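You operate a simulated robot arm through the tools that you are given. There is no shell and no other tool.

Carry out the task below with a simulated robot arm. There is one attempt and no reset: what you move stays moved.

JOB
Move the warm housing from the plate into the nest and switch the plate off.
Fine: push the slide home again.
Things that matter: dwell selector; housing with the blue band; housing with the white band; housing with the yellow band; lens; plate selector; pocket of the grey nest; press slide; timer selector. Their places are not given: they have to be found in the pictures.

Only the result counts: the job must be done as asked and must still hold three seconds after the hand-in. Knocking over, shifting, dropping, spilling or breaking anything else fails it.

ROBOT AND FRAMES
A 7-joint arm with a two-finger parallel gripper, fixed in place. Base frame: the origin is on the floor under the middle of its stand, x ahead of it, y to its left, z up; the work surface is at about z = 800. Readings come in mm, rad, newtons and seconds.
With the tool pointing down near the work surface it reaches from about 240 to 680 mm from the base axis. Its first joint turns from -1.152 to 1.152 rad. Payload 2.4 kg.
The TCP is the grasp point between the finger pads, 30 mm short of the fingertips. In the tool frame z runs along the fingers and y along their closing line. The gripper opens to 94 mm. The fingers are 28 mm wide and 10 mm thick; the gripper's body (50 by 96 mm) begins 55 mm behind the TCP.
Orientation is that of the tool frame in the base frame, as a unit quaternion [x, y, z, w]. With the fingers straight down and closing along the base's y, the tool's x points along the base's -x, its y along +y and its z along -z.

CONTROLS
- The arm moves only by the tool drive_tool. Its argument "series" is a list of rows, each a list of 7 numbers: the closure, from 0 (fully open) to 1 (shut), then the shift along the base's x, y, z in units of 40 mm (1.0 is 40 mm), then the turn, a rotation vector about the base's x, y, z in units of 4 degrees (1.0 is 4 degrees). In form: [[grip, dx, dy, dz, rx, ry, rz], ...]. A call has 1 to 20 rows; each row shifts and turns the commanded pose from where the row before left it. A call with a number of a shift or a turn outside -1 to 1 is refused whole. Rows are played at 5 a second. More than 50 mm and 0.15 rad between two rows, or a gripper value outside its range, and nothing of the call is played. Where a pose cannot be reached the arm comes as near as it can. A force on the tool above 50 N (or 10 N above the force at the start of the call, whichever is more), or a blocked arm, ends the call early, and 0.2 s more pass. Each finger travels about 153 mm/s and halts on what it meets, pressing with about 38 N; the grip force reading is that of the motor and also rises with nothing between the fingers. The clock runs only during rows and for 0.2 s after the last one: add rows that do not move to give the fingers time. The reply holds the time, the measured pose of the TCP, the force on the tool along the base axes, the opening and the grip force, in the units named above and with some noise, with the torque about the TCP (base axes, N m) and any sound that the robot's microphone picked up.
- Cameras (640 x 400 px; columns grow to the right, rows downward): "scene" is fixed at [10.9, 457.2, 1448.3]; the picture's right is [-0.93, -0.36, 0.00], its down [-0.19, 0.50, -0.84] and it looks along [0.31, -0.79, -0.54] (base axes); focal length 330 px, centre (320, 200). "wrist" rides on the gripper at [76, 14, -102] in the tool frame; the picture's right is [-0.18, 0.98, 0.00], its down [-0.75, -0.14, -0.64] and it looks along [-0.63, -0.12, 0.77] (tool axes); focal length 243 px, centre (320, 200).
- camera(camera): a new picture of that camera. No time passes.
- probe_pixels(camera, pixels): there is no depth. For up to 12 entries [column, row, z] of the newest picture of that camera ("zoom" is the newest enlarged one), the place [x, y] in the base frame at which the ray of that pixel passes the height z, good to about 3 mm. No time passes.
- close_up(camera, box): a new picture of the part [left, top, right, bottom] of that camera's present view, enlarged. No time passes.
- finish_job(): hands the job in; it is judged then, once.

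Open the gripper and draw the arm clear of the work before you hand the job in, unless the task says otherwise.

The tools are called after "Call:" as a command line: name --pt "numbers of a row" for each row, then --argument value for the rest, lists and objects as JSON in quotes. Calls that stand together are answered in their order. drive_tool: Moves the arm, as the interface text tells. Its arguments: {"type":"object","properties":{"series":{"type":"array","items":{"type":"array","items":{"type":"number"}}}},"required":["series"]} The other tools are called the same way: camera (camera) takes a picture; probe_pixels (camera, pixels) gives the place at which the rays of pixels pass given heights; close_up (camera, box) takes an enlarged picture of a part of a camera's view; finish_job () hands the job in.

At the start:

```text
time_s: 0.0
tcp_pos: [310.0, 78.6, 1213.0]
orientation: [0.0, 1.0, 0.001, 0.0]
wrist_force: [-1.2, 0.2, -0.2]
ft_torque: [0.01, -0.02, 0.01]
gripper_width: 94.1
grip_force: 0.2
```

scene: 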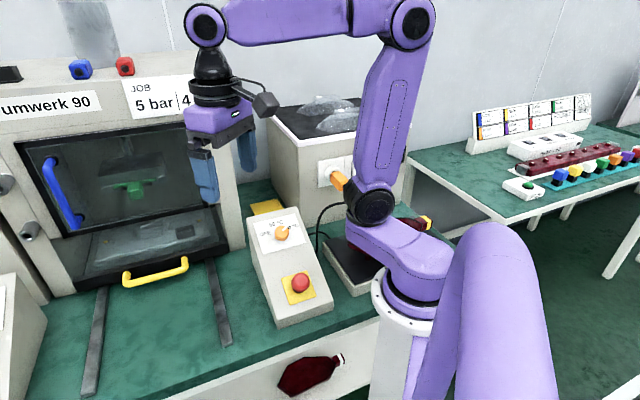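
wrist: 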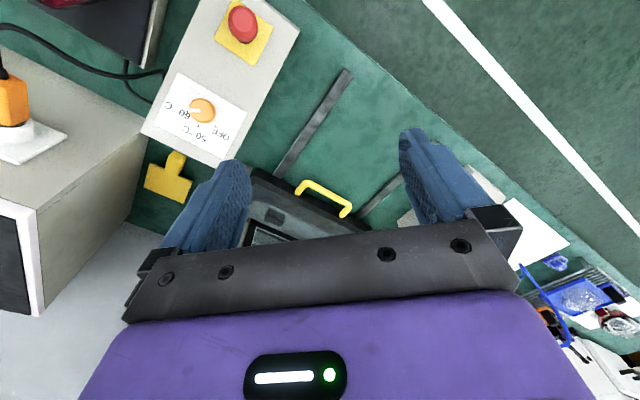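

I start by looking at the scene in detail; the first pictures show a press cabinet with a drawer/slide (yellow handle ~155,270), a control box with orange knob (283,232) and red button (300,282), a plate with an orange knob (335,178), and so on.

Call:
close_up --camera "scene" --box '[0, 50, 240, 200]'

Call:
close_up --camera "scene" --box '[0, 180, 240, 330]'

Call:
close_up --camera "scene" --box '[230, 80, 450, 220]'

Call:
close_up --camera "scene" --box '[230, 190, 450, 330]'

Call:
close_up --camera "scene" --box '[440, 80, 640, 205]'

Call:
close_up --camera "wrist" --box '[0, 0, 320, 200]'

Call:
close_up --camera "wrist" --box '[320, 100, 640, 400]'

```text
2.67 times, centred on (120, 125) of scene
```

zoom: 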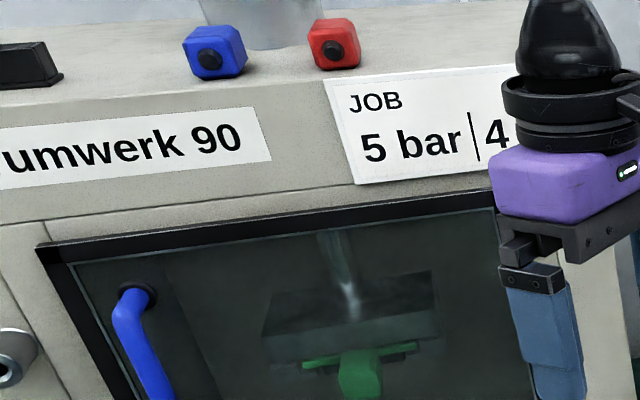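

```text
2.67 times, centred on (120, 255) of scene
```

zoom: 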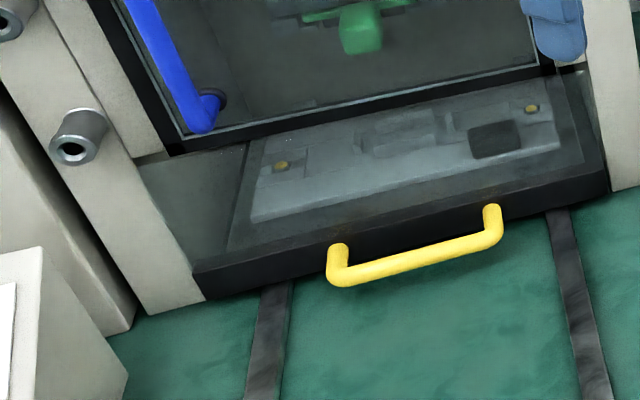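

```text
2.86 times, centred on (340, 150) of scene
```

zoom: 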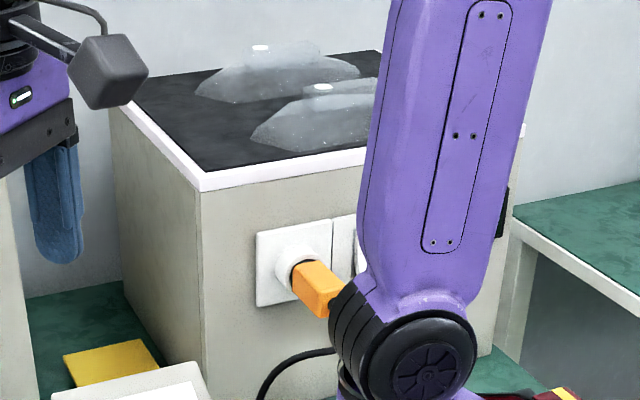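

```text
2.86 times, centred on (340, 260) of scene
```

zoom: 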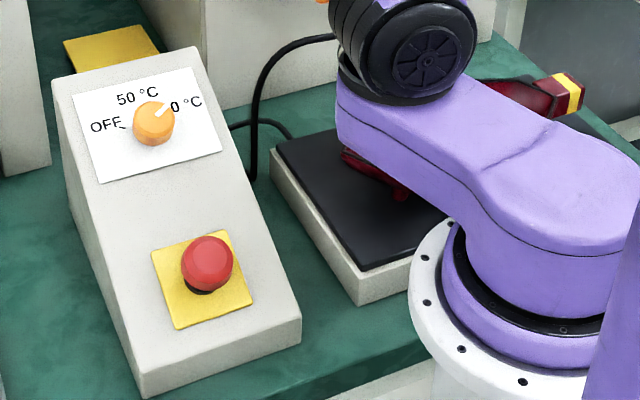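

```text
3.20 times, centred on (540, 142) of scene
```

zoom: 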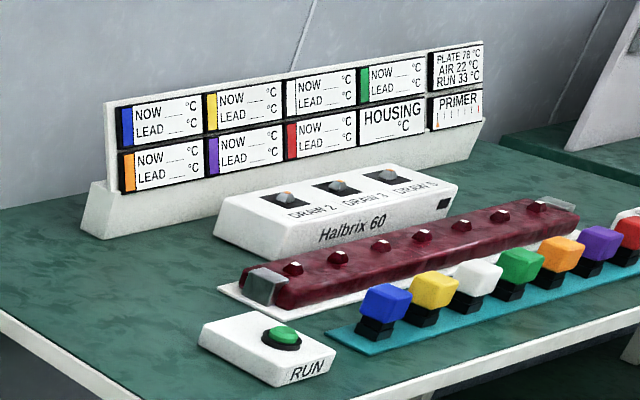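

```text
2.00 times, centred on (160, 100) of wrist
```

zoom: 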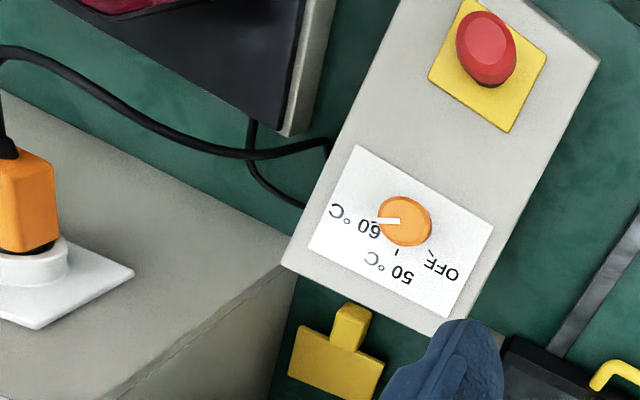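

```text
1.33 times, centred on (480, 250) of wrist
```

zoom: 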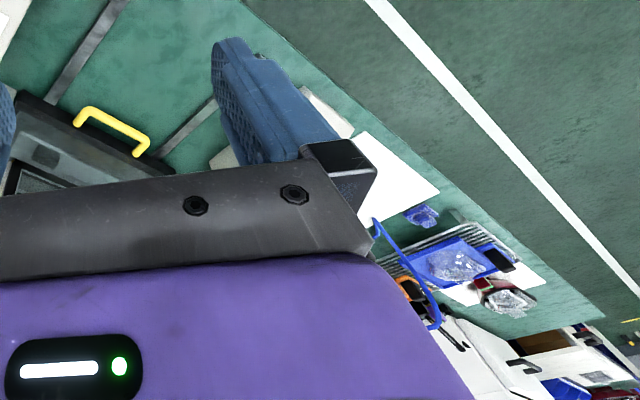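

The control box has OFF / 50 °C / 60 °C and a cable to a dark plate near the base. I probe the key pixels in both pictures to get places.

Call:
camera --camera "scene"

Call:
camera --camera "wrist"

Call:
probe_pixels --camera "scene" --pixels '[[283, 233, 920], [300, 283, 870], [350, 270, 830], [425, 222, 850], [155, 270, 840], [130, 286, 840], [187, 258, 840], [310, 372, 800], [337, 178, 900], [90, 390, 800], [228, 340, 800], [265, 207, 800]]'

Call:
probe_pixels --camera "wrist" --pixels '[[202, 110, 920], [243, 25, 870], [100, 20, 830], [302, 188, 840], [350, 210, 840], [160, 190, 800], [350, 70, 800], [250, 175, 830], [555, 262, 800], [280, 170, 800], [370, 205, 800], [12, 100, 900]]'

```text
taken
```

scene: 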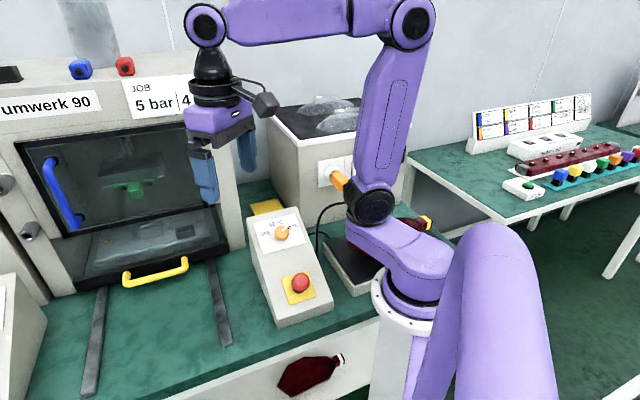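

```text
taken
```

wrist: 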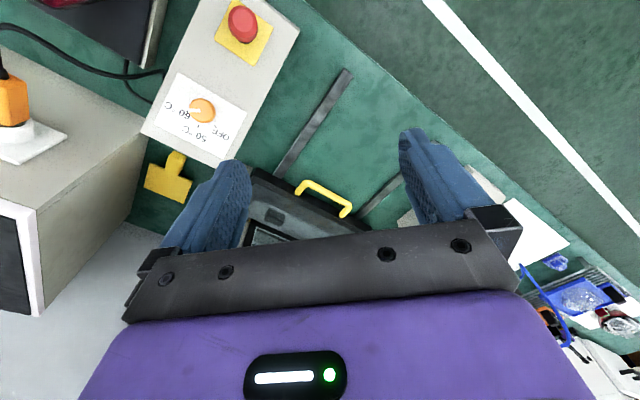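

```text
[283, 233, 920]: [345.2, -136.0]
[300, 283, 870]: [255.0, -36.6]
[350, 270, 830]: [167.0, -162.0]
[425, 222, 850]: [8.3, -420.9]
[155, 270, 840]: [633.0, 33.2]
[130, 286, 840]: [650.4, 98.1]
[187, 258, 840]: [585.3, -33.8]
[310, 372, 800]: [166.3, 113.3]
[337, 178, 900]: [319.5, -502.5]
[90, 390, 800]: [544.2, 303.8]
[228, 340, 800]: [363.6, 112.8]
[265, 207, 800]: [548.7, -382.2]
```

```text
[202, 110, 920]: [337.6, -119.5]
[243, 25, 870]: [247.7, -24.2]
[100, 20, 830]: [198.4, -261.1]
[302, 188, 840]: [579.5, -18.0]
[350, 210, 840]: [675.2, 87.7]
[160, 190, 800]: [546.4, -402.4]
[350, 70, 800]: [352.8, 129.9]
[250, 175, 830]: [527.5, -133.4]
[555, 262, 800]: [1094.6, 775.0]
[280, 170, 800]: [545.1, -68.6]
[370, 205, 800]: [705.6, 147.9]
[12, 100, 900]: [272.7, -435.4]
```

The plate lies at about (170..200, -160..-260), hidden by the arm. I turn the wrist by -80° at the present height so that its camera looks toward -y, over the plate.

Call:
drive_tool --pt "0 0 0 0 0 0 -1" --pt "0 0 0 0 0 0 -1" --pt "0 0 0 0 0 0 -1" --pt "0 0 0 0 0 0 -1" --pt "0 0 0 0 0 0 -1" --pt "0 0 0 0 0 0 -1" --pt "0 0 0 0 0 0 -1" --pt "0 0 0 0 0 0 -1" --pt "0 0 0 0 0 0 -1" --pt "0 0 0 0 0 0 -1" --pt "0 0 0 0 0 0 -1" --pt "0 0 0 0 0 0 -1" --pt "0 0 0 0 0 0 -1" --pt "0 0 0 0 0 0 -1" --pt "0 0 0 0 0 0 -1" --pt "0 0 0 0 0 0 -1" --pt "0 0 0 0 0 0 -1" --pt "0 0 0 0 0 0 -1" --pt "0 0 0 0 0 0 -1" --pt "0 0 0 0 0 0 -1"

Call:
camera --camera "wrist"

Call:
camera --camera "scene"

```text
time_s: 4.2
tcp_pos: [311.0, 79.5, 1213.1]
orientation: [0.643, 0.766, 0.0, 0.0]
wrist_force: [0.0, 0.0, -0.1]
ft_torque: [-0.02, 0.01, 0.03]
gripper_width: 94.1
grip_force: 0.1
```

```text
taken
```

wrist: 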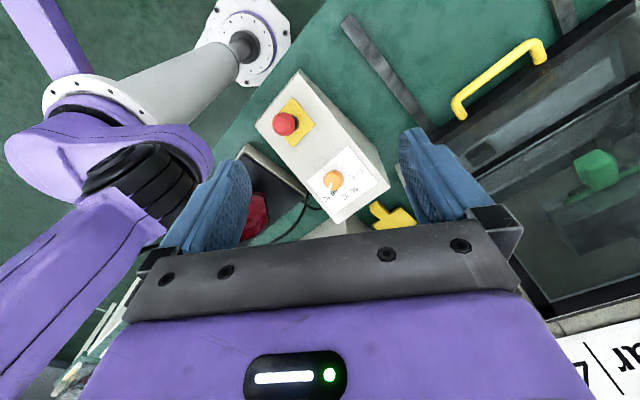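

```text
taken
```

scene: 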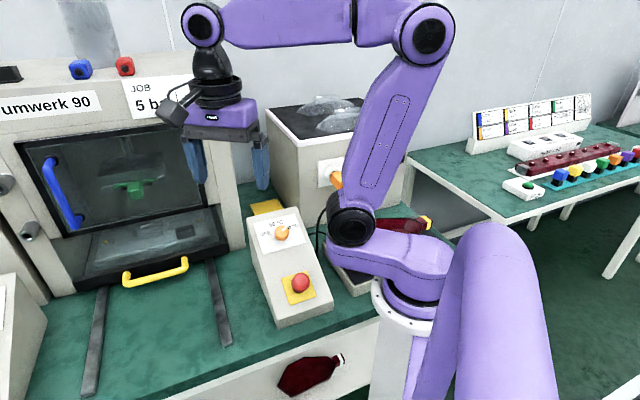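

The plate with a red housing shows at (260,190), partly behind the left finger. I shift the tool about 140 mm toward -y with a further turn so that it comes into the free upper part of the picture.

Call:
drive_tool --pt "0 -0.2 -0.7 0 0 0 -1" --pt "0 -0.2 -0.7 0 0 0 -1" --pt "0 -0.2 -0.7 0 0 0 -1" --pt "0 -0.2 -0.7 0 0 0 -1" --pt "0 -0.2 -0.7 0 0 0 -1" --pt "0 0 0 0 0 0 0"

Call:
camera --camera "wrist"

Call:
camera --camera "scene"

```text
time_s: 5.6
tcp_pos: [271.2, -61.2, 1214.2]
orientation: [0.767, 0.642, 0.001, 0.0]
wrist_force: [-0.6, 0.7, -0.6]
ft_torque: [0.03, -0.02, 0.0]
gripper_width: 93.9
grip_force: 0.1
```

```text
taken
```

wrist: 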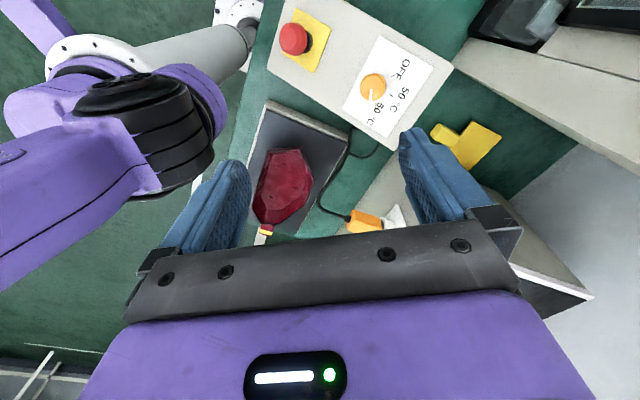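

```text
taken
```

scene: 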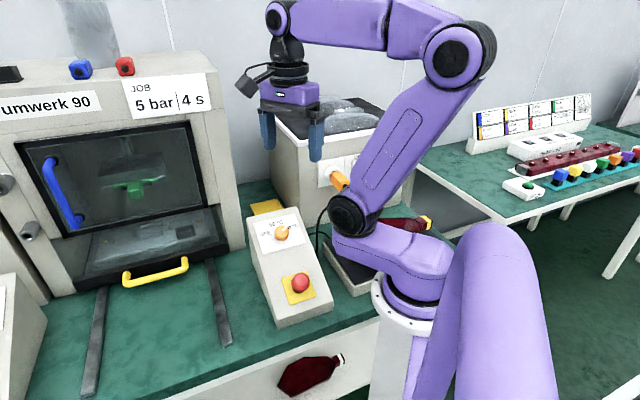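

Now the plate is in view with a dark-red housing at (283,185), its neck and band at (266,230). I take enlarged views of it and the selector box.

Call:
close_up --camera "wrist" --box '[200, 90, 400, 250]'

Call:
close_up --camera "wrist" --box '[260, 0, 460, 140]'

Call:
close_up --camera "scene" --box '[240, 280, 400, 400]'

Call:
close_up --camera "scene" --box '[320, 190, 450, 290]'

Call:
close_up --camera "scene" --box '[0, 160, 100, 260]'

Call:
close_up --camera "scene" --box '[460, 80, 640, 210]'

```text
2.50 times, centred on (300, 170) of wrist
```

zoom: 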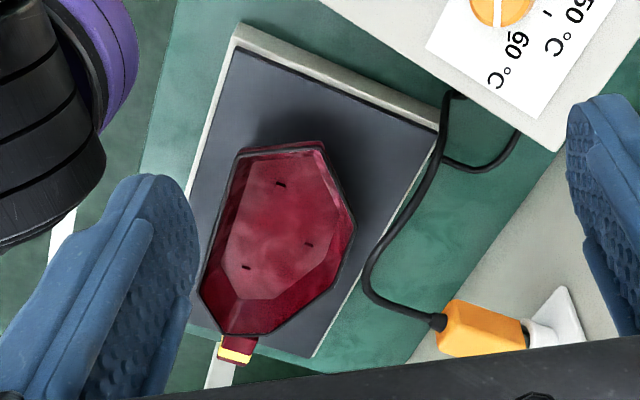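

```text
2.86 times, centred on (360, 70) of wrist
```

zoom: 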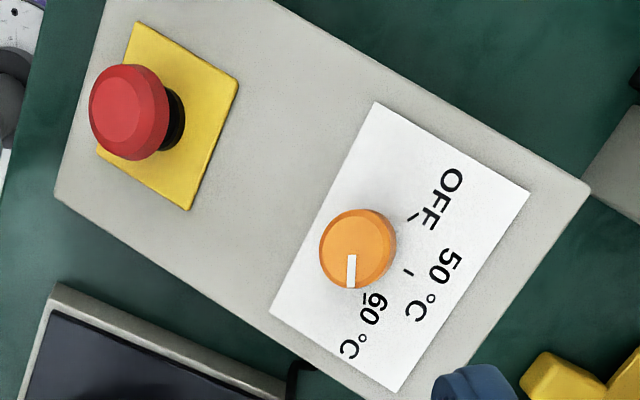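

```text
3.33 times, centred on (320, 340) of scene
```

zoom: 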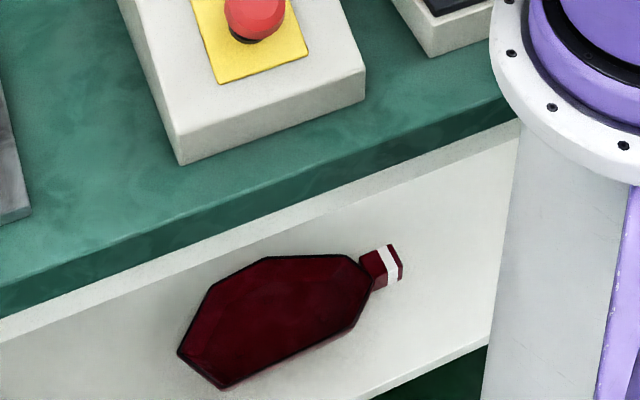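

```text
4.00 times, centred on (385, 240) of scene
```

zoom: 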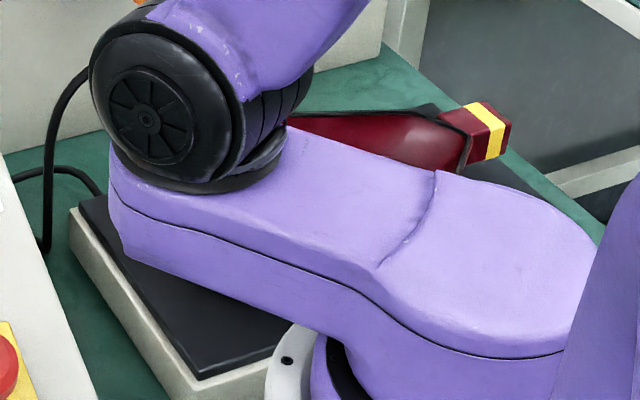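

```text
4.00 times, centred on (50, 210) of scene
```

zoom: 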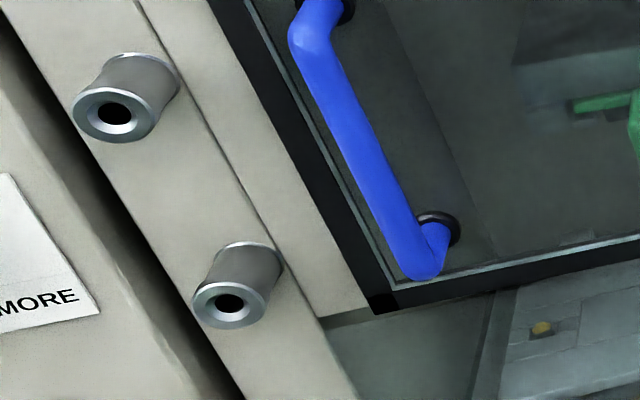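

```text
3.08 times, centred on (550, 145) of scene
```

zoom: 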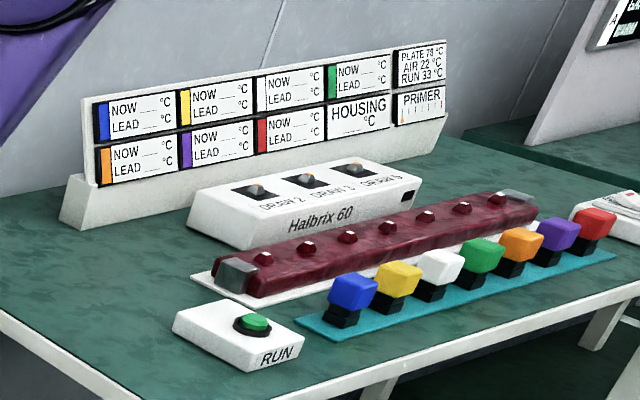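

The only housing on the plate carries a yellow band; the white-band one (310,375) is on a shelf below the bench. Next I look at the slide: I move to about (480,150,1150), turned so the camera looks into the press, staying well in front of it.

Call:
drive_tool --pt "0 0.373 0.377 -0.114 0 0 0.964" --pt "0 0.373 0.377 -0.114 0 0 0.964" --pt "0 0.373 0.377 -0.114 0 0 0.964" --pt "0 0.373 0.377 -0.114 0 0 0.964" --pt "0 0.373 0.377 -0.114 0 0 0.964" --pt "0 0.373 0.377 -0.114 0 0 0.964" --pt "0 0.373 0.377 -0.114 0 0 0.964" --pt "0 0.373 0.377 -0.114 0 0 0.964" --pt "0 0.373 0.377 -0.114 0 0 0.964" --pt "0 0.373 0.377 -0.114 0 0 0.964" --pt "0 0.373 0.377 -0.114 0 0 0.964" --pt "0 0.373 0.377 -0.114 0 0 0.964" --pt "0 0.373 0.377 -0.114 0 0 0.964" --pt "0 0.373 0.377 -0.114 0 0 0.964" --pt "0 0 0 0 0 0 0"

Call:
camera --camera "wrist"

Call:
camera --camera "scene"

```text
time_s: 8.8
tcp_pos: [480.0, 150.6, 1151.2]
orientation: [0.39, 0.921, 0.0, -0.001]
wrist_force: [0.9, -0.6, -0.4]
ft_torque: [-0.02, -0.01, -0.01]
gripper_width: 94.2
grip_force: 0.1
```

```text
taken
```

wrist: 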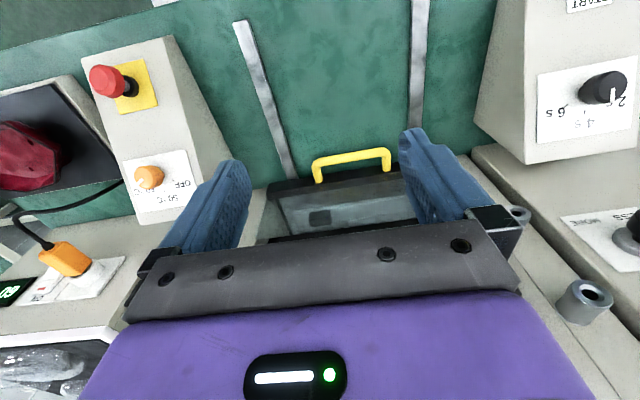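

```text
taken
```

scene: 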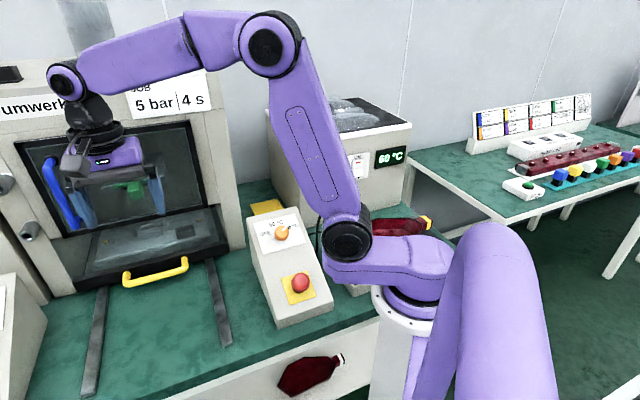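

The wrist view shows further selectors: a black knob 2/4/6 s at (605,88) and another at (630,235); a display "60 °C" at scene (390,157). I zoom in on those.

Call:
close_up --camera "wrist" --box '[480, 0, 640, 100]'

Call:
close_up --camera "wrist" --box '[480, 90, 640, 340]'

Call:
close_up --camera "wrist" --box '[0, 60, 220, 200]'

Call:
close_up --camera "wrist" --box '[0, 200, 160, 400]'

Call:
close_up --camera "scene" --box '[250, 70, 450, 200]'

Call:
close_up --camera "wrist" --box '[240, 120, 440, 250]'

```text
4.00 times, centred on (560, 50) of wrist
```

zoom: 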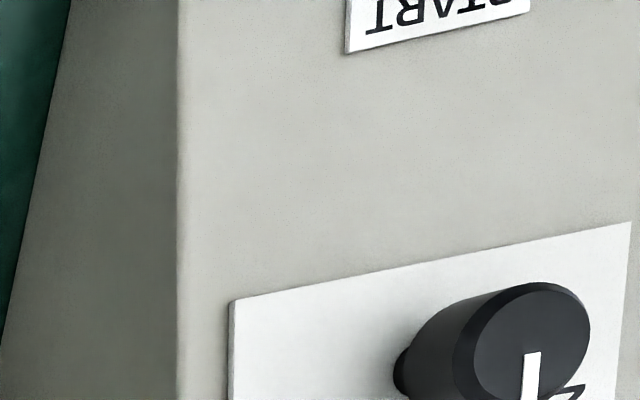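

```text
1.60 times, centred on (560, 215) of wrist
```

zoom: 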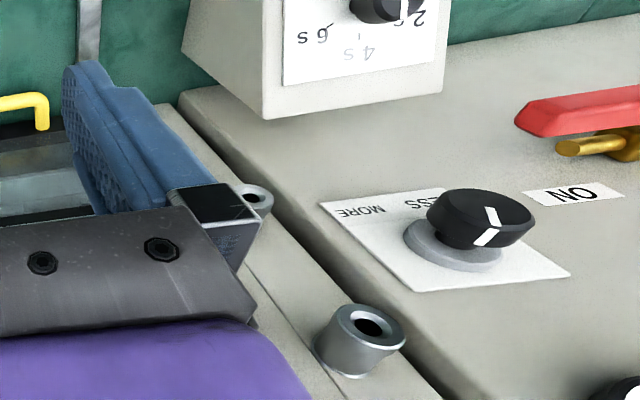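

```text
2.86 times, centred on (110, 130) of wrist
```

zoom: 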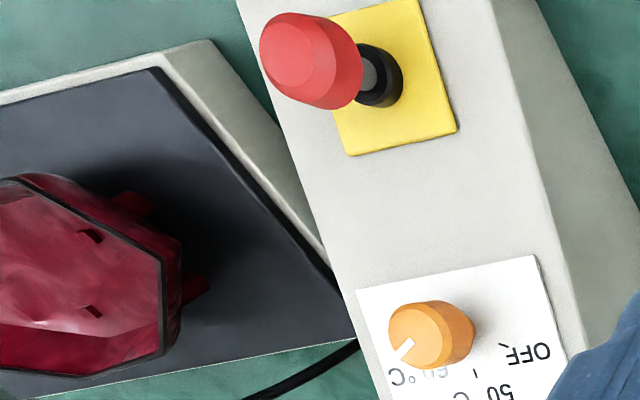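

```text
2.00 times, centred on (80, 300) of wrist
```

zoom: 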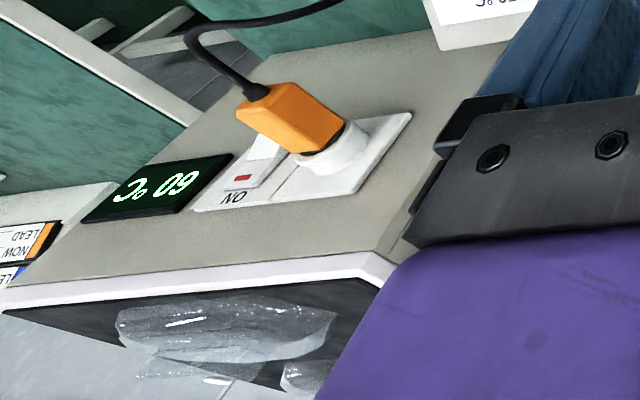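

```text
3.08 times, centred on (350, 135) of scene
```

zoom: 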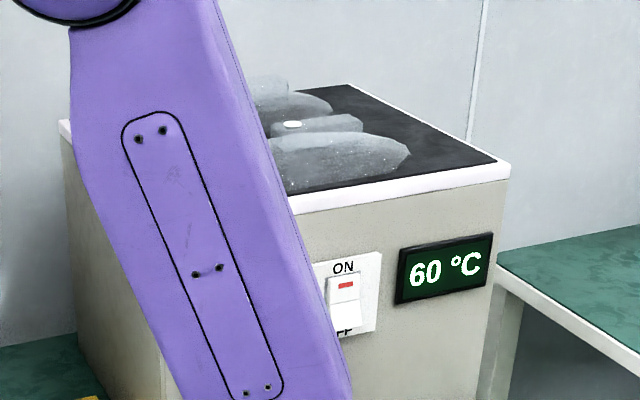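

```text
3.08 times, centred on (340, 185) of wrist
```

zoom: 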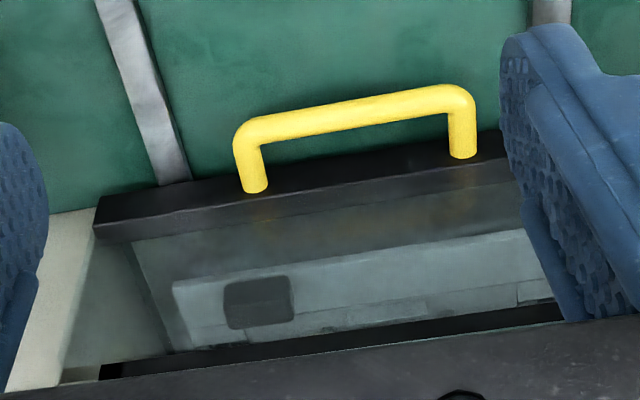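

The plate selector is the orange OFF/50/60 knob (now at 60), the black 2/4/6 s and LESS/MORE knobs belong to the press side. I triangulate the slide handle ends using both cameras at several heights.

Call:
probe_pixels --camera "scene" --pixels '[[127.4, 281, 820], [127.4, 281, 840], [127.4, 281, 860], [186.5, 266, 820], [186.5, 266, 840], [186.5, 266, 860], [126.6, 272, 840], [184.3, 258, 840], [72, 289, 840], [228, 250, 840], [94, 263, 850], [210, 236, 850]]'

Call:
probe_pixels --camera "wrist" --pixels '[[386.4, 152, 820], [386.4, 152, 840], [386.4, 152, 860], [316.5, 163, 820], [316.5, 163, 840], [316.5, 163, 860], [386.4, 170, 840], [318.2, 181.7, 840], [268, 186, 840], [268, 198, 840], [243, 24, 800], [290, 178, 800]]'

```text
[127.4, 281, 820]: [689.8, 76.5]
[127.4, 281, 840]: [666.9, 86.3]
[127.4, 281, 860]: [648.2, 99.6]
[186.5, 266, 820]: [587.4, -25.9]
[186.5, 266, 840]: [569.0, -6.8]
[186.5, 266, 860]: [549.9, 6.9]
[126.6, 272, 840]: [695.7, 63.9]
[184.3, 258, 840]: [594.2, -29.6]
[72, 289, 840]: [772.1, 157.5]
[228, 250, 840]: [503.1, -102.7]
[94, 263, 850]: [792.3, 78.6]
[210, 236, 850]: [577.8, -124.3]
```

```text
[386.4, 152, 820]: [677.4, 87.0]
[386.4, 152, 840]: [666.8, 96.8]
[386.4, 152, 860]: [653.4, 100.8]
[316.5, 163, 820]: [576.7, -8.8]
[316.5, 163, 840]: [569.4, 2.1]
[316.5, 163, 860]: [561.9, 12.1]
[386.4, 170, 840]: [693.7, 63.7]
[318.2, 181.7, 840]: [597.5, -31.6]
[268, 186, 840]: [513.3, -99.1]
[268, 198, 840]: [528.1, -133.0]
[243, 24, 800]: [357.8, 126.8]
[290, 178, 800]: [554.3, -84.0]
```

Handle bar lies at about z=842 from (569,-2) to (667,92), 39 mm in front of the slide face. I check how far the door's lower rail overhangs, and the pillars, before choosing the grasp.

Call:
probe_pixels --camera "scene" --pixels '[[206, 208, 880], [206, 208, 910], [206, 208, 940], [65, 239, 880], [65, 239, 910], [65, 239, 940], [77, 293, 800], [229, 252, 800], [83, 228, 950], [52, 160, 1050], [240, 190, 860], [56, 298, 800]]'

Call:
probe_pixels --camera "wrist" --pixels '[[270, 239, 880], [270, 239, 910], [270, 239, 940], [410, 220, 880], [410, 220, 910], [410, 220, 940], [250, 188, 800], [585, 290, 950], [520, 214, 880], [605, 88, 950], [148, 177, 900], [340, 219, 900]]'

Call:
close_up --camera "wrist" --box '[230, 160, 430, 260]'

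Call:
close_up --camera "scene" --box '[40, 180, 260, 320]'

```text
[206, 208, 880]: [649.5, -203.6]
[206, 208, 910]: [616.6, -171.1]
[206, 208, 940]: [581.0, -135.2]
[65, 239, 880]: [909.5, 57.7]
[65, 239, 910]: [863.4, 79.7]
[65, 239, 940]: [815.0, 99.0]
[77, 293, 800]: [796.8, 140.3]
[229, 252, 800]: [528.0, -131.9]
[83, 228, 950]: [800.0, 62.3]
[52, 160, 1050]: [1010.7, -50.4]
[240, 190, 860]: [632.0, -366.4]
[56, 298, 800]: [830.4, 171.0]
```

```text
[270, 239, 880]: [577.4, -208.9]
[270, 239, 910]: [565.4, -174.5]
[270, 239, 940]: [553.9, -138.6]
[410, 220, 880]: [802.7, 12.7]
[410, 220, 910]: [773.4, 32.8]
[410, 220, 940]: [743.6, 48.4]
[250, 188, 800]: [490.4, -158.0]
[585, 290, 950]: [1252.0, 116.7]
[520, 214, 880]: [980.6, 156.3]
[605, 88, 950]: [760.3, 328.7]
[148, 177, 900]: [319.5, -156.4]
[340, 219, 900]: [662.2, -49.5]
```

```text
3.20 times, centred on (330, 210) of wrist
```

zoom: 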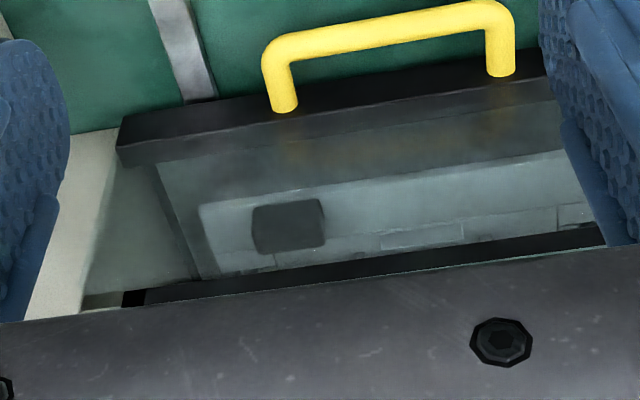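

```text
2.86 times, centred on (150, 250) of scene
```

zoom: 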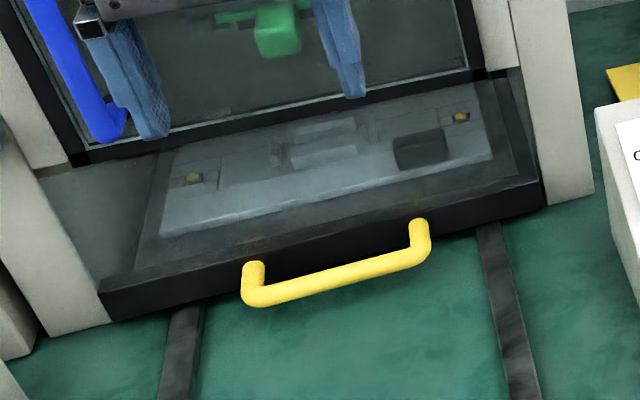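

The door's lower rail is roughly 450 along the press depth, just behind the slide face, so I will grip the handle with the tool tilted 15° outward. First I turn to yaw +44° in place (fingers closing along the pull direction) and close to about 32 mm.

Call:
drive_tool --pt "0.2 0 0 0 0 0 1" --pt "0.4 0 0 0 0 0 1" --pt "0.6 0 0 0 0 0 1" --pt "0.66 0 0 0 0 0 1" --pt "0.66 0 0 0 0 0 1" --pt "0.66 0 0 0 0 0 1" --pt "0.66 0 0 0 0 0 1" --pt "0.66 0 0 0 0 0 1" --pt "0.66 0 0 0 0 0 1" --pt "0.66 0 0 0 0 0 1" --pt "0.66 0 0 0 0 0 1" --pt "0.66 0 0 0 0 0 1" --pt "0.66 0 0 0 0 0 1" --pt "0.66 0 0 0 0 0 1" --pt "0.66 0 0 0 0 0 1" --pt "0.66 0 0 0 0 0 1" --pt "0.66 0 0 0 0 0 1" --pt "0.66 0 0 0 0 0 1" --pt "0.66 0 0 0 0 0 1" --pt "0.66 0 0 0 0 0 1"

Call:
drive_tool --pt "0.66 0 0 0 0 0 1" --pt "0.66 0 0 0 0 0 1" --pt "0.66 0 0 0 0 0 0.4" --pt "0.66 0.5 -0.3 -0.9 -0.543 -0.518 0" --pt "0.66 0.5 -0.3 -0.9 -0.543 -0.518 0" --pt "0.66 0.5 -0.3 -0.9 -0.543 -0.518 0" --pt "0.66 0.5 -0.3 -0.9 -0.543 -0.518 0" --pt "0.66 0.43 -0.36 -0.9 -0.543 -0.518 0" --pt "0.66 0 0 0 0 0 0"

Call:
camera --camera "wrist"

Call:
camera --camera "scene"

```text
time_s: 13.0
tcp_pos: [480.4, 149.8, 1148.6]
orientation: [-0.293, 0.956, 0.001, 0.0]
wrist_force: [0.2, 0.7, 0.2]
ft_torque: [0.03, -0.01, 0.0]
gripper_width: 31.9
grip_force: 0.1
```

```text
time_s: 15.0
tcp_pos: [581.0, 91.5, 968.7]
orientation: [-0.367, 0.921, -0.121, 0.048]
wrist_force: [0.4, 0.2, -0.3]
ft_torque: [0.03, 0.01, 0.02]
gripper_width: 32.0
grip_force: 0.1
```

```text
taken
```

wrist: 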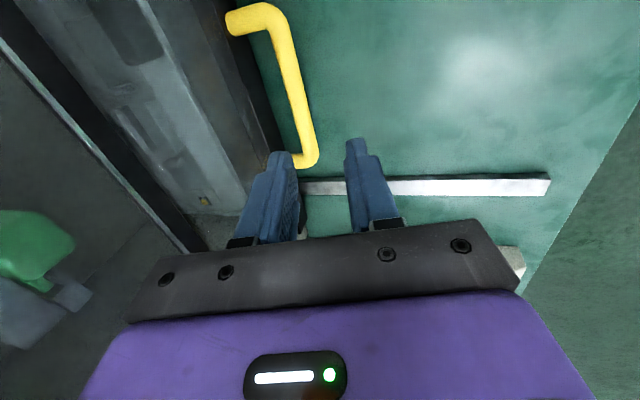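

```text
taken
```

scene: 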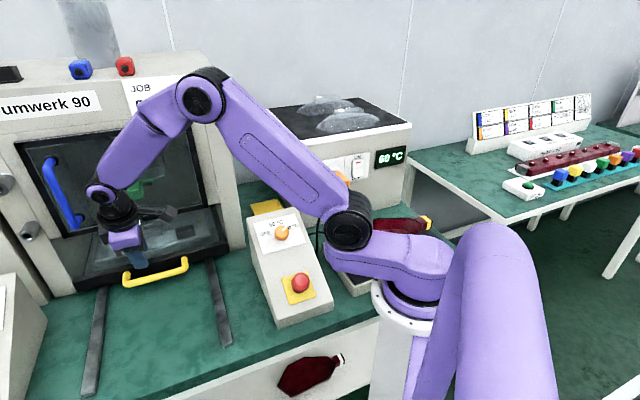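

The tool now tilts 15° toward the press at (581,91,969). The handle shows at (230..310, 10..165) in the wrist picture; I probe its corners from here to confirm its place.

Call:
probe_pixels --camera "wrist" --pixels '[[270, 13, 830], [270, 13, 842], [270, 13, 854], [307, 155, 830], [307, 155, 842], [307, 155, 854], [232, 22, 842], [291, 85, 842]]'

Call:
close_up --camera "wrist" --box '[180, 0, 380, 180]'

```text
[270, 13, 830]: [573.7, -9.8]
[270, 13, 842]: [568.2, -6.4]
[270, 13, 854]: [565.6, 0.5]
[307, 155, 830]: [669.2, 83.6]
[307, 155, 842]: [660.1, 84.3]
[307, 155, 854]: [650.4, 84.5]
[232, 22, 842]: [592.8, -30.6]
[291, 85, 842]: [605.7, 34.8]
```

```text
2.22 times, centred on (280, 90) of wrist
```

zoom: 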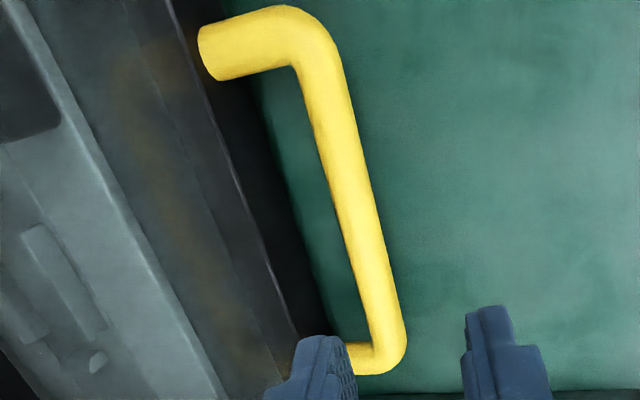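

Bar centre is at about (616,42,842). I move over it at height 930 and then lower to 852 so the fingers straddle the bar.

Call:
drive_tool --pt "0.66 0.41 -0.6 -0.48 0 0 0" --pt "0.66 0.41 -0.6 -0.48 0 0 0" --pt "0.66 0 0 0 0 0 0"

Call:
camera --camera "wrist"

Call:
close_up --camera "scene" --box '[60, 180, 240, 320]'

```text
time_s: 15.8
tcp_pos: [612.2, 41.5, 931.1]
orientation: [-0.368, 0.921, -0.121, 0.049]
wrist_force: [0.4, -0.5, 0.0]
ft_torque: [0.0, 0.04, 0.0]
gripper_width: 32.1
grip_force: 0.0
```

```text
taken
```

wrist: 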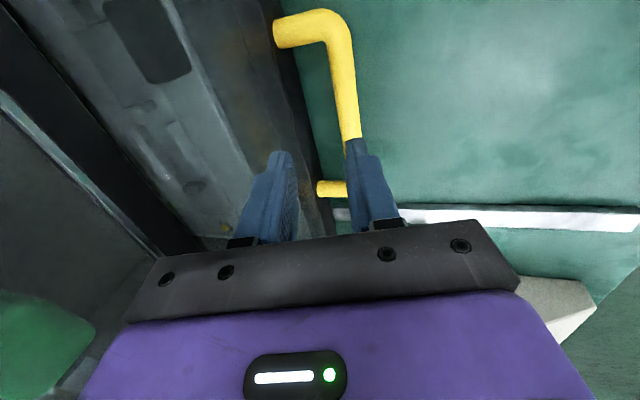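

```text
2.86 times, centred on (150, 250) of scene
```

zoom: 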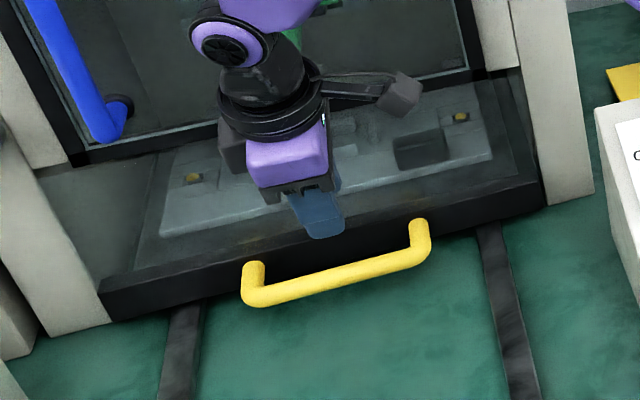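

Aligned: the axis projects onto the bar centre (depth 395 vs 394.6). I lower by 79 mm in small steps.

Call:
drive_tool --pt "0.66 0.02 0.02 -0.5 0 0 0" --pt "0.66 0 0 -0.5 0 0 0" --pt "0.66 0 0 -0.5 0 0 0" --pt "0.66 0 0 -0.48 0 0 0" --pt "0.66 0 0 0 0 0 0"

Call:
camera --camera "wrist"

Call:
close_up --camera "scene" --box '[60, 180, 240, 320]'

```text
time_s: 17.0
tcp_pos: [612.2, 42.6, 850.3]
orientation: [-0.367, 0.921, -0.122, 0.048]
wrist_force: [1.2, -0.1, 0.6]
ft_torque: [0.02, 0.01, 0.01]
gripper_width: 31.9
grip_force: 0.2
```

```text
taken
```

wrist: 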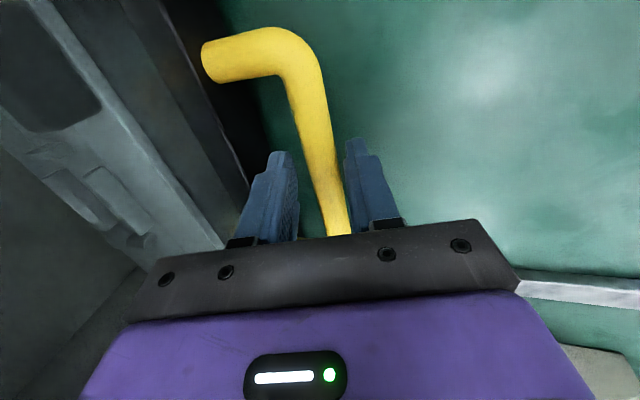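

```text
2.86 times, centred on (150, 250) of scene
```

zoom: 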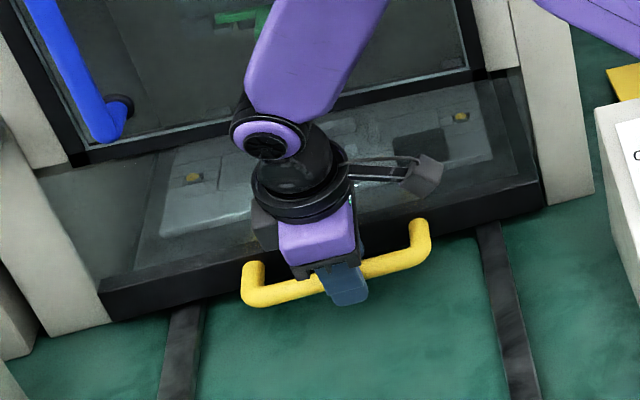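

The bar is between the fingers. I close on it.

Call:
drive_tool --pt "0.8 0 0 0 0 0 0" --pt "0.9 0 0 0 0 0 0" --pt "1 0 0 0 0 0 0" --pt "1 0 0 0 0 0 0"

Call:
camera --camera "wrist"

```text
time_s: 18.0
tcp_pos: [611.8, 42.7, 849.0]
orientation: [-0.37, 0.92, -0.121, 0.048]
wrist_force: [-5.9, 5.3, -3.9]
ft_torque: [-0.33, 0.41, 1.39]
gripper_width: 18.2
grip_force: 44.9
```

```text
taken
```

wrist: 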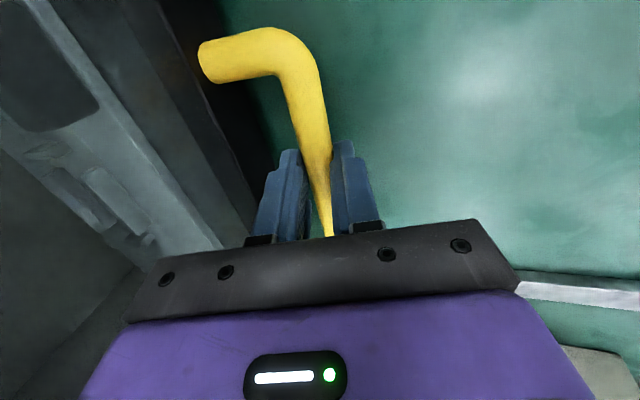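

Gripped at 18 mm. I pull along (-0.69, 0.724) in 16 mm steps and watch the force.

Call:
drive_tool --pt "1 -0.276 0.29 0 0 0 0" --pt "1 -0.276 0.29 0 0 0 0" --pt "1 -0.276 0.29 0 0 0 0" --pt "1 -0.276 0.29 0 0 0 0" --pt "1 0 0 0 0 0 0"

Call:
camera --camera "scene"

```text
time_s: 19.2
tcp_pos: [567.0, 87.6, 851.5]
orientation: [-0.369, 0.92, -0.121, 0.048]
wrist_force: [2.3, 3.2, -9.5]
ft_torque: [-0.4, 0.41, 1.2]
gripper_width: 18.0
grip_force: 45.1
```

```text
taken
```

scene: 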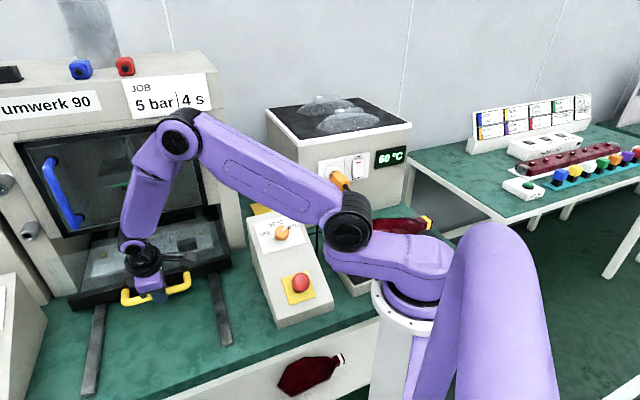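

The slide follows. I pull another ~130 mm.

Call:
drive_tool --pt "1 -0.276 0.29 0 0 0 0" --pt "1 -0.276 0.29 0 0 0 0" --pt "1 -0.276 0.29 0 0 0 0" --pt "1 -0.276 0.29 0 0 0 0" --pt "1 -0.276 0.29 0 0 0 0" --pt "1 -0.276 0.29 0 0 0 0" --pt "1 -0.276 0.29 0 0 0 0" --pt "1 -0.276 0.29 0 0 0 0" --pt "1 0 0 0 0 0 0"

Call:
camera --camera "scene"

```text
time_s: 21.2
tcp_pos: [476.5, 176.5, 850.5]
orientation: [-0.368, 0.92, -0.124, 0.045]
wrist_force: [-17.3, -15.6, 15.9]
ft_torque: [-0.82, 0.7, 1.08]
gripper_width: 18.3
grip_force: 44.4
```

```text
taken
```

scene: 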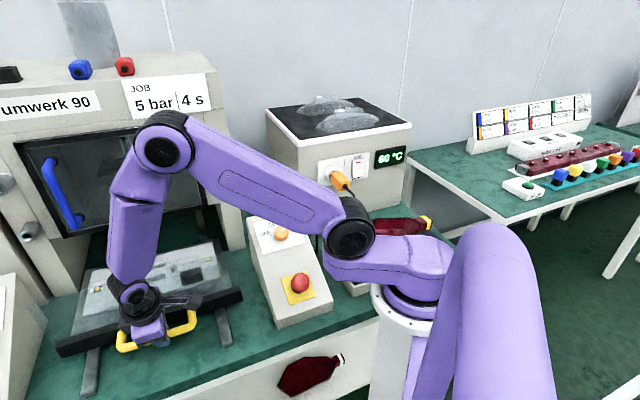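

Pulled ~190 mm; the true slide direction is (-0.707, 0.707) and a side force of ~23 N built up. I correct sideways and pull on along that line a little more to find the end stop.

Call:
drive_tool --pt "1 -0.1 -0.1 0 0 0 0" --pt "1 -0.223 0.223 0 0 0 0" --pt "1 -0.223 0.223 0 0 0 0" --pt "1 -0.223 0.223 0 0 0 0" --pt "1 0 0 0 0 0 0"

Call:
camera --camera "scene"

Call:
close_up --camera "scene" --box '[40, 210, 260, 370]'

```text
time_s: 22.4
tcp_pos: [449.1, 205.8, 850.8]
orientation: [-0.371, 0.92, -0.119, 0.052]
wrist_force: [14.9, 17.9, -11.6]
ft_torque: [-0.16, 0.21, 1.3]
gripper_width: 18.0
grip_force: 45.8
```

```text
taken
```

scene: 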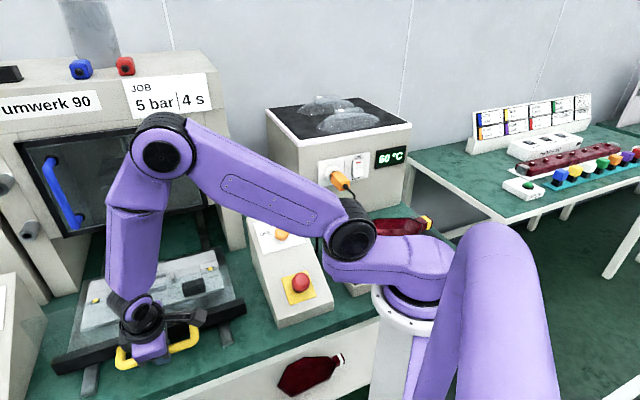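

```text
2.50 times, centred on (150, 290) of scene
```

zoom: 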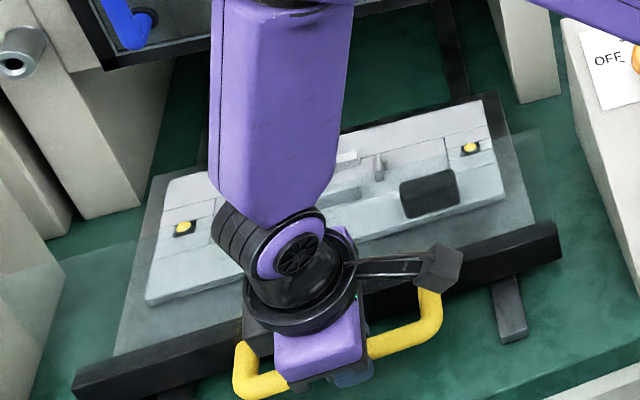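

The slide is out ~230 mm and the whole grey nest is exposed. I relieve the side force, open to ~40 mm and rise clear of the handle.

Call:
drive_tool --pt "1 0.05 0.05 0 0 0 0" --pt "1 0 0 0 0 0 0" --pt "0.62 0 0 0 0 0 0" --pt "0.62 0 0 0 0 0 0" --pt "0.62 0 0 0.5 0 0 0" --pt "0.62 0 0 0.5 0 0 0" --pt "0.62 0 0 0.5 0 0 0" --pt "0.62 0 0 1 0 0 0" --pt "0.62 0 0 1 0 0 0" --pt "0.62 0 0 1 0 0 0" --pt "0.62 0 0 1 0 0 0"

Call:
camera --camera "scene"

Call:
camera --camera "wrist"

```text
time_s: 24.8
tcp_pos: [450.0, 205.9, 1072.9]
orientation: [-0.369, 0.92, -0.121, 0.048]
wrist_force: [0.3, -0.4, -0.2]
ft_torque: [-0.01, 0.0, -0.03]
gripper_width: 35.6
grip_force: 0.2
```

```text
taken
```

scene: 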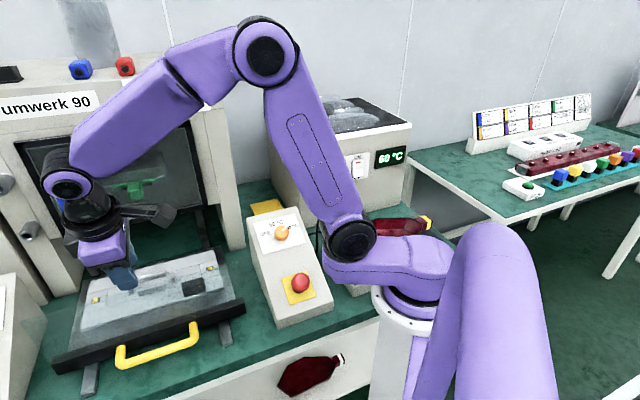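

```text
taken
```

wrist: 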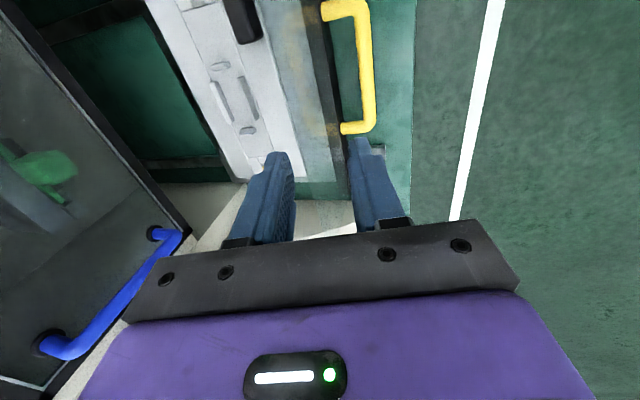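

I remove the tilt, rise to 1150 and turn back to yaw -46° to view the exposed nest from above.

Call:
drive_tool --pt "0.3 0.2 -0.2 0.4 0.543 0.518 0" --pt "0 0.2 -0.2 0.4 0.543 0.518 0" --pt "0 0.2 -0.2 0.4 0.543 0.518 0" --pt "0 0.2 -0.2 0.4 0.543 0.518 0" --pt "0 0.2 -0.2 0.4 0.543 0.518 0" --pt "0 0 0 0 0 0 -1" --pt "0 0 0 0 0 0 -1" --pt "0 0 0 0 0 0 -1" --pt "0 0 0 0 0 0 -1" --pt "0 0 0 0 0 0 -1" --pt "0 0 0 0 0 0 -1" --pt "0 0 0 0 0 0 -1" --pt "0 0 0 0 0 0 -1" --pt "0 0 0 0 0 0 -1" --pt "0 0 0 0 0 0 -1" --pt "0 0 0 0 0 0 -1" --pt "0 0 0 0 0 0 -1" --pt "0 0 0 0 0 0 -1" --pt "0 0 0 0 0 0 -1" --pt "0 0 0 0 0 0 -1"

Call:
drive_tool --pt "0 0 0 0 0 0 -1" --pt "0 0 0 0 0 0 -1" --pt "0 0 0 0 0 0 -1" --pt "0 0 0 0 0 0 -1" --pt "0 0 0 0 0 0 -1" --pt "0 0 0 0 0 0 -1" --pt "0 0 0 0 0 0 -1" --pt "0 0 0 0 0 0 -0.5" --pt "0 0 0 0 0 0 0"

Call:
camera --camera "wrist"

Call:
camera --camera "scene"

```text
time_s: 29.0
tcp_pos: [490.9, 164.8, 1150.7]
orientation: [0.143, 0.99, 0.0, 0.0]
wrist_force: [-0.1, 1.0, 0.0]
ft_torque: [0.0, 0.01, -0.01]
gripper_width: 94.3
grip_force: 0.0
```

```text
time_s: 31.0
tcp_pos: [489.6, 164.4, 1150.4]
orientation: [0.394, 0.919, 0.001, 0.0]
wrist_force: [0.6, 0.8, 0.2]
ft_torque: [0.0, 0.01, 0.01]
gripper_width: 93.9
grip_force: 0.0
```

```text
taken
```

wrist: 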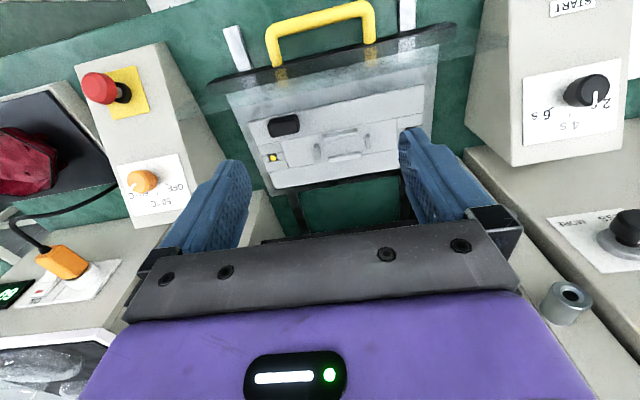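

```text
taken
```

scene: 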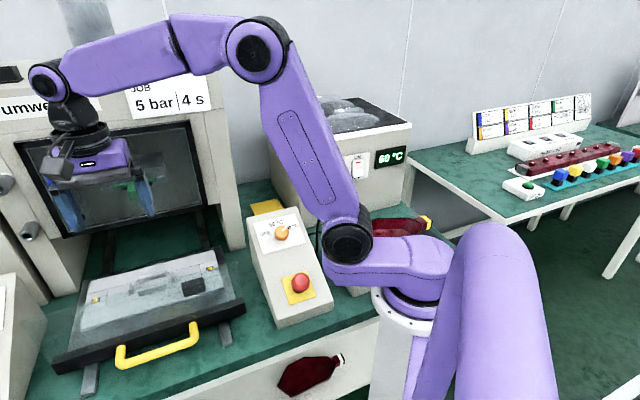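

The grey nest is now fully visible at (345,135) in the wrist view. I zoom in from both cameras to see the pocket.

Call:
close_up --camera "wrist" --box '[210, 40, 460, 200]'

Call:
close_up --camera "scene" --box '[50, 230, 250, 370]'

```text
2.50 times, centred on (335, 120) of wrist
```

zoom: 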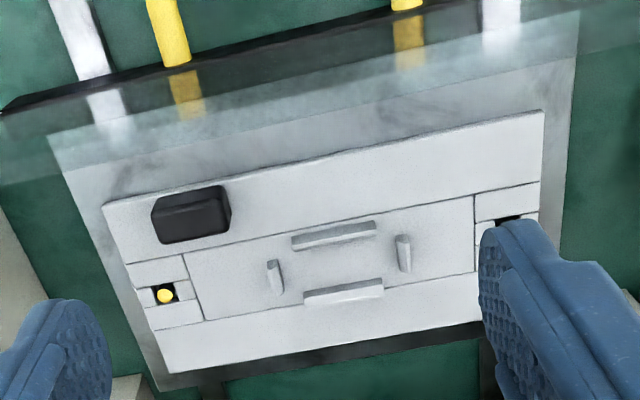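

```text
2.86 times, centred on (150, 300) of scene
```

zoom: 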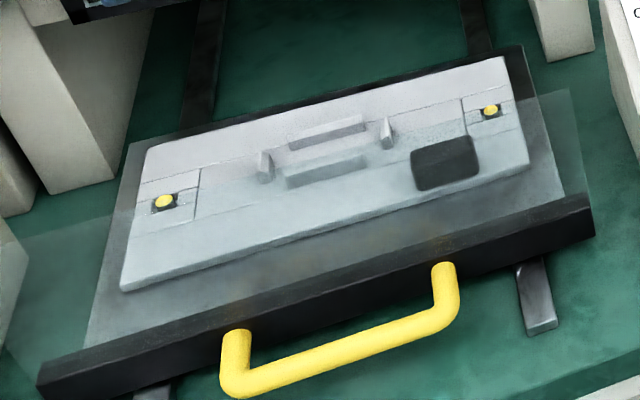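

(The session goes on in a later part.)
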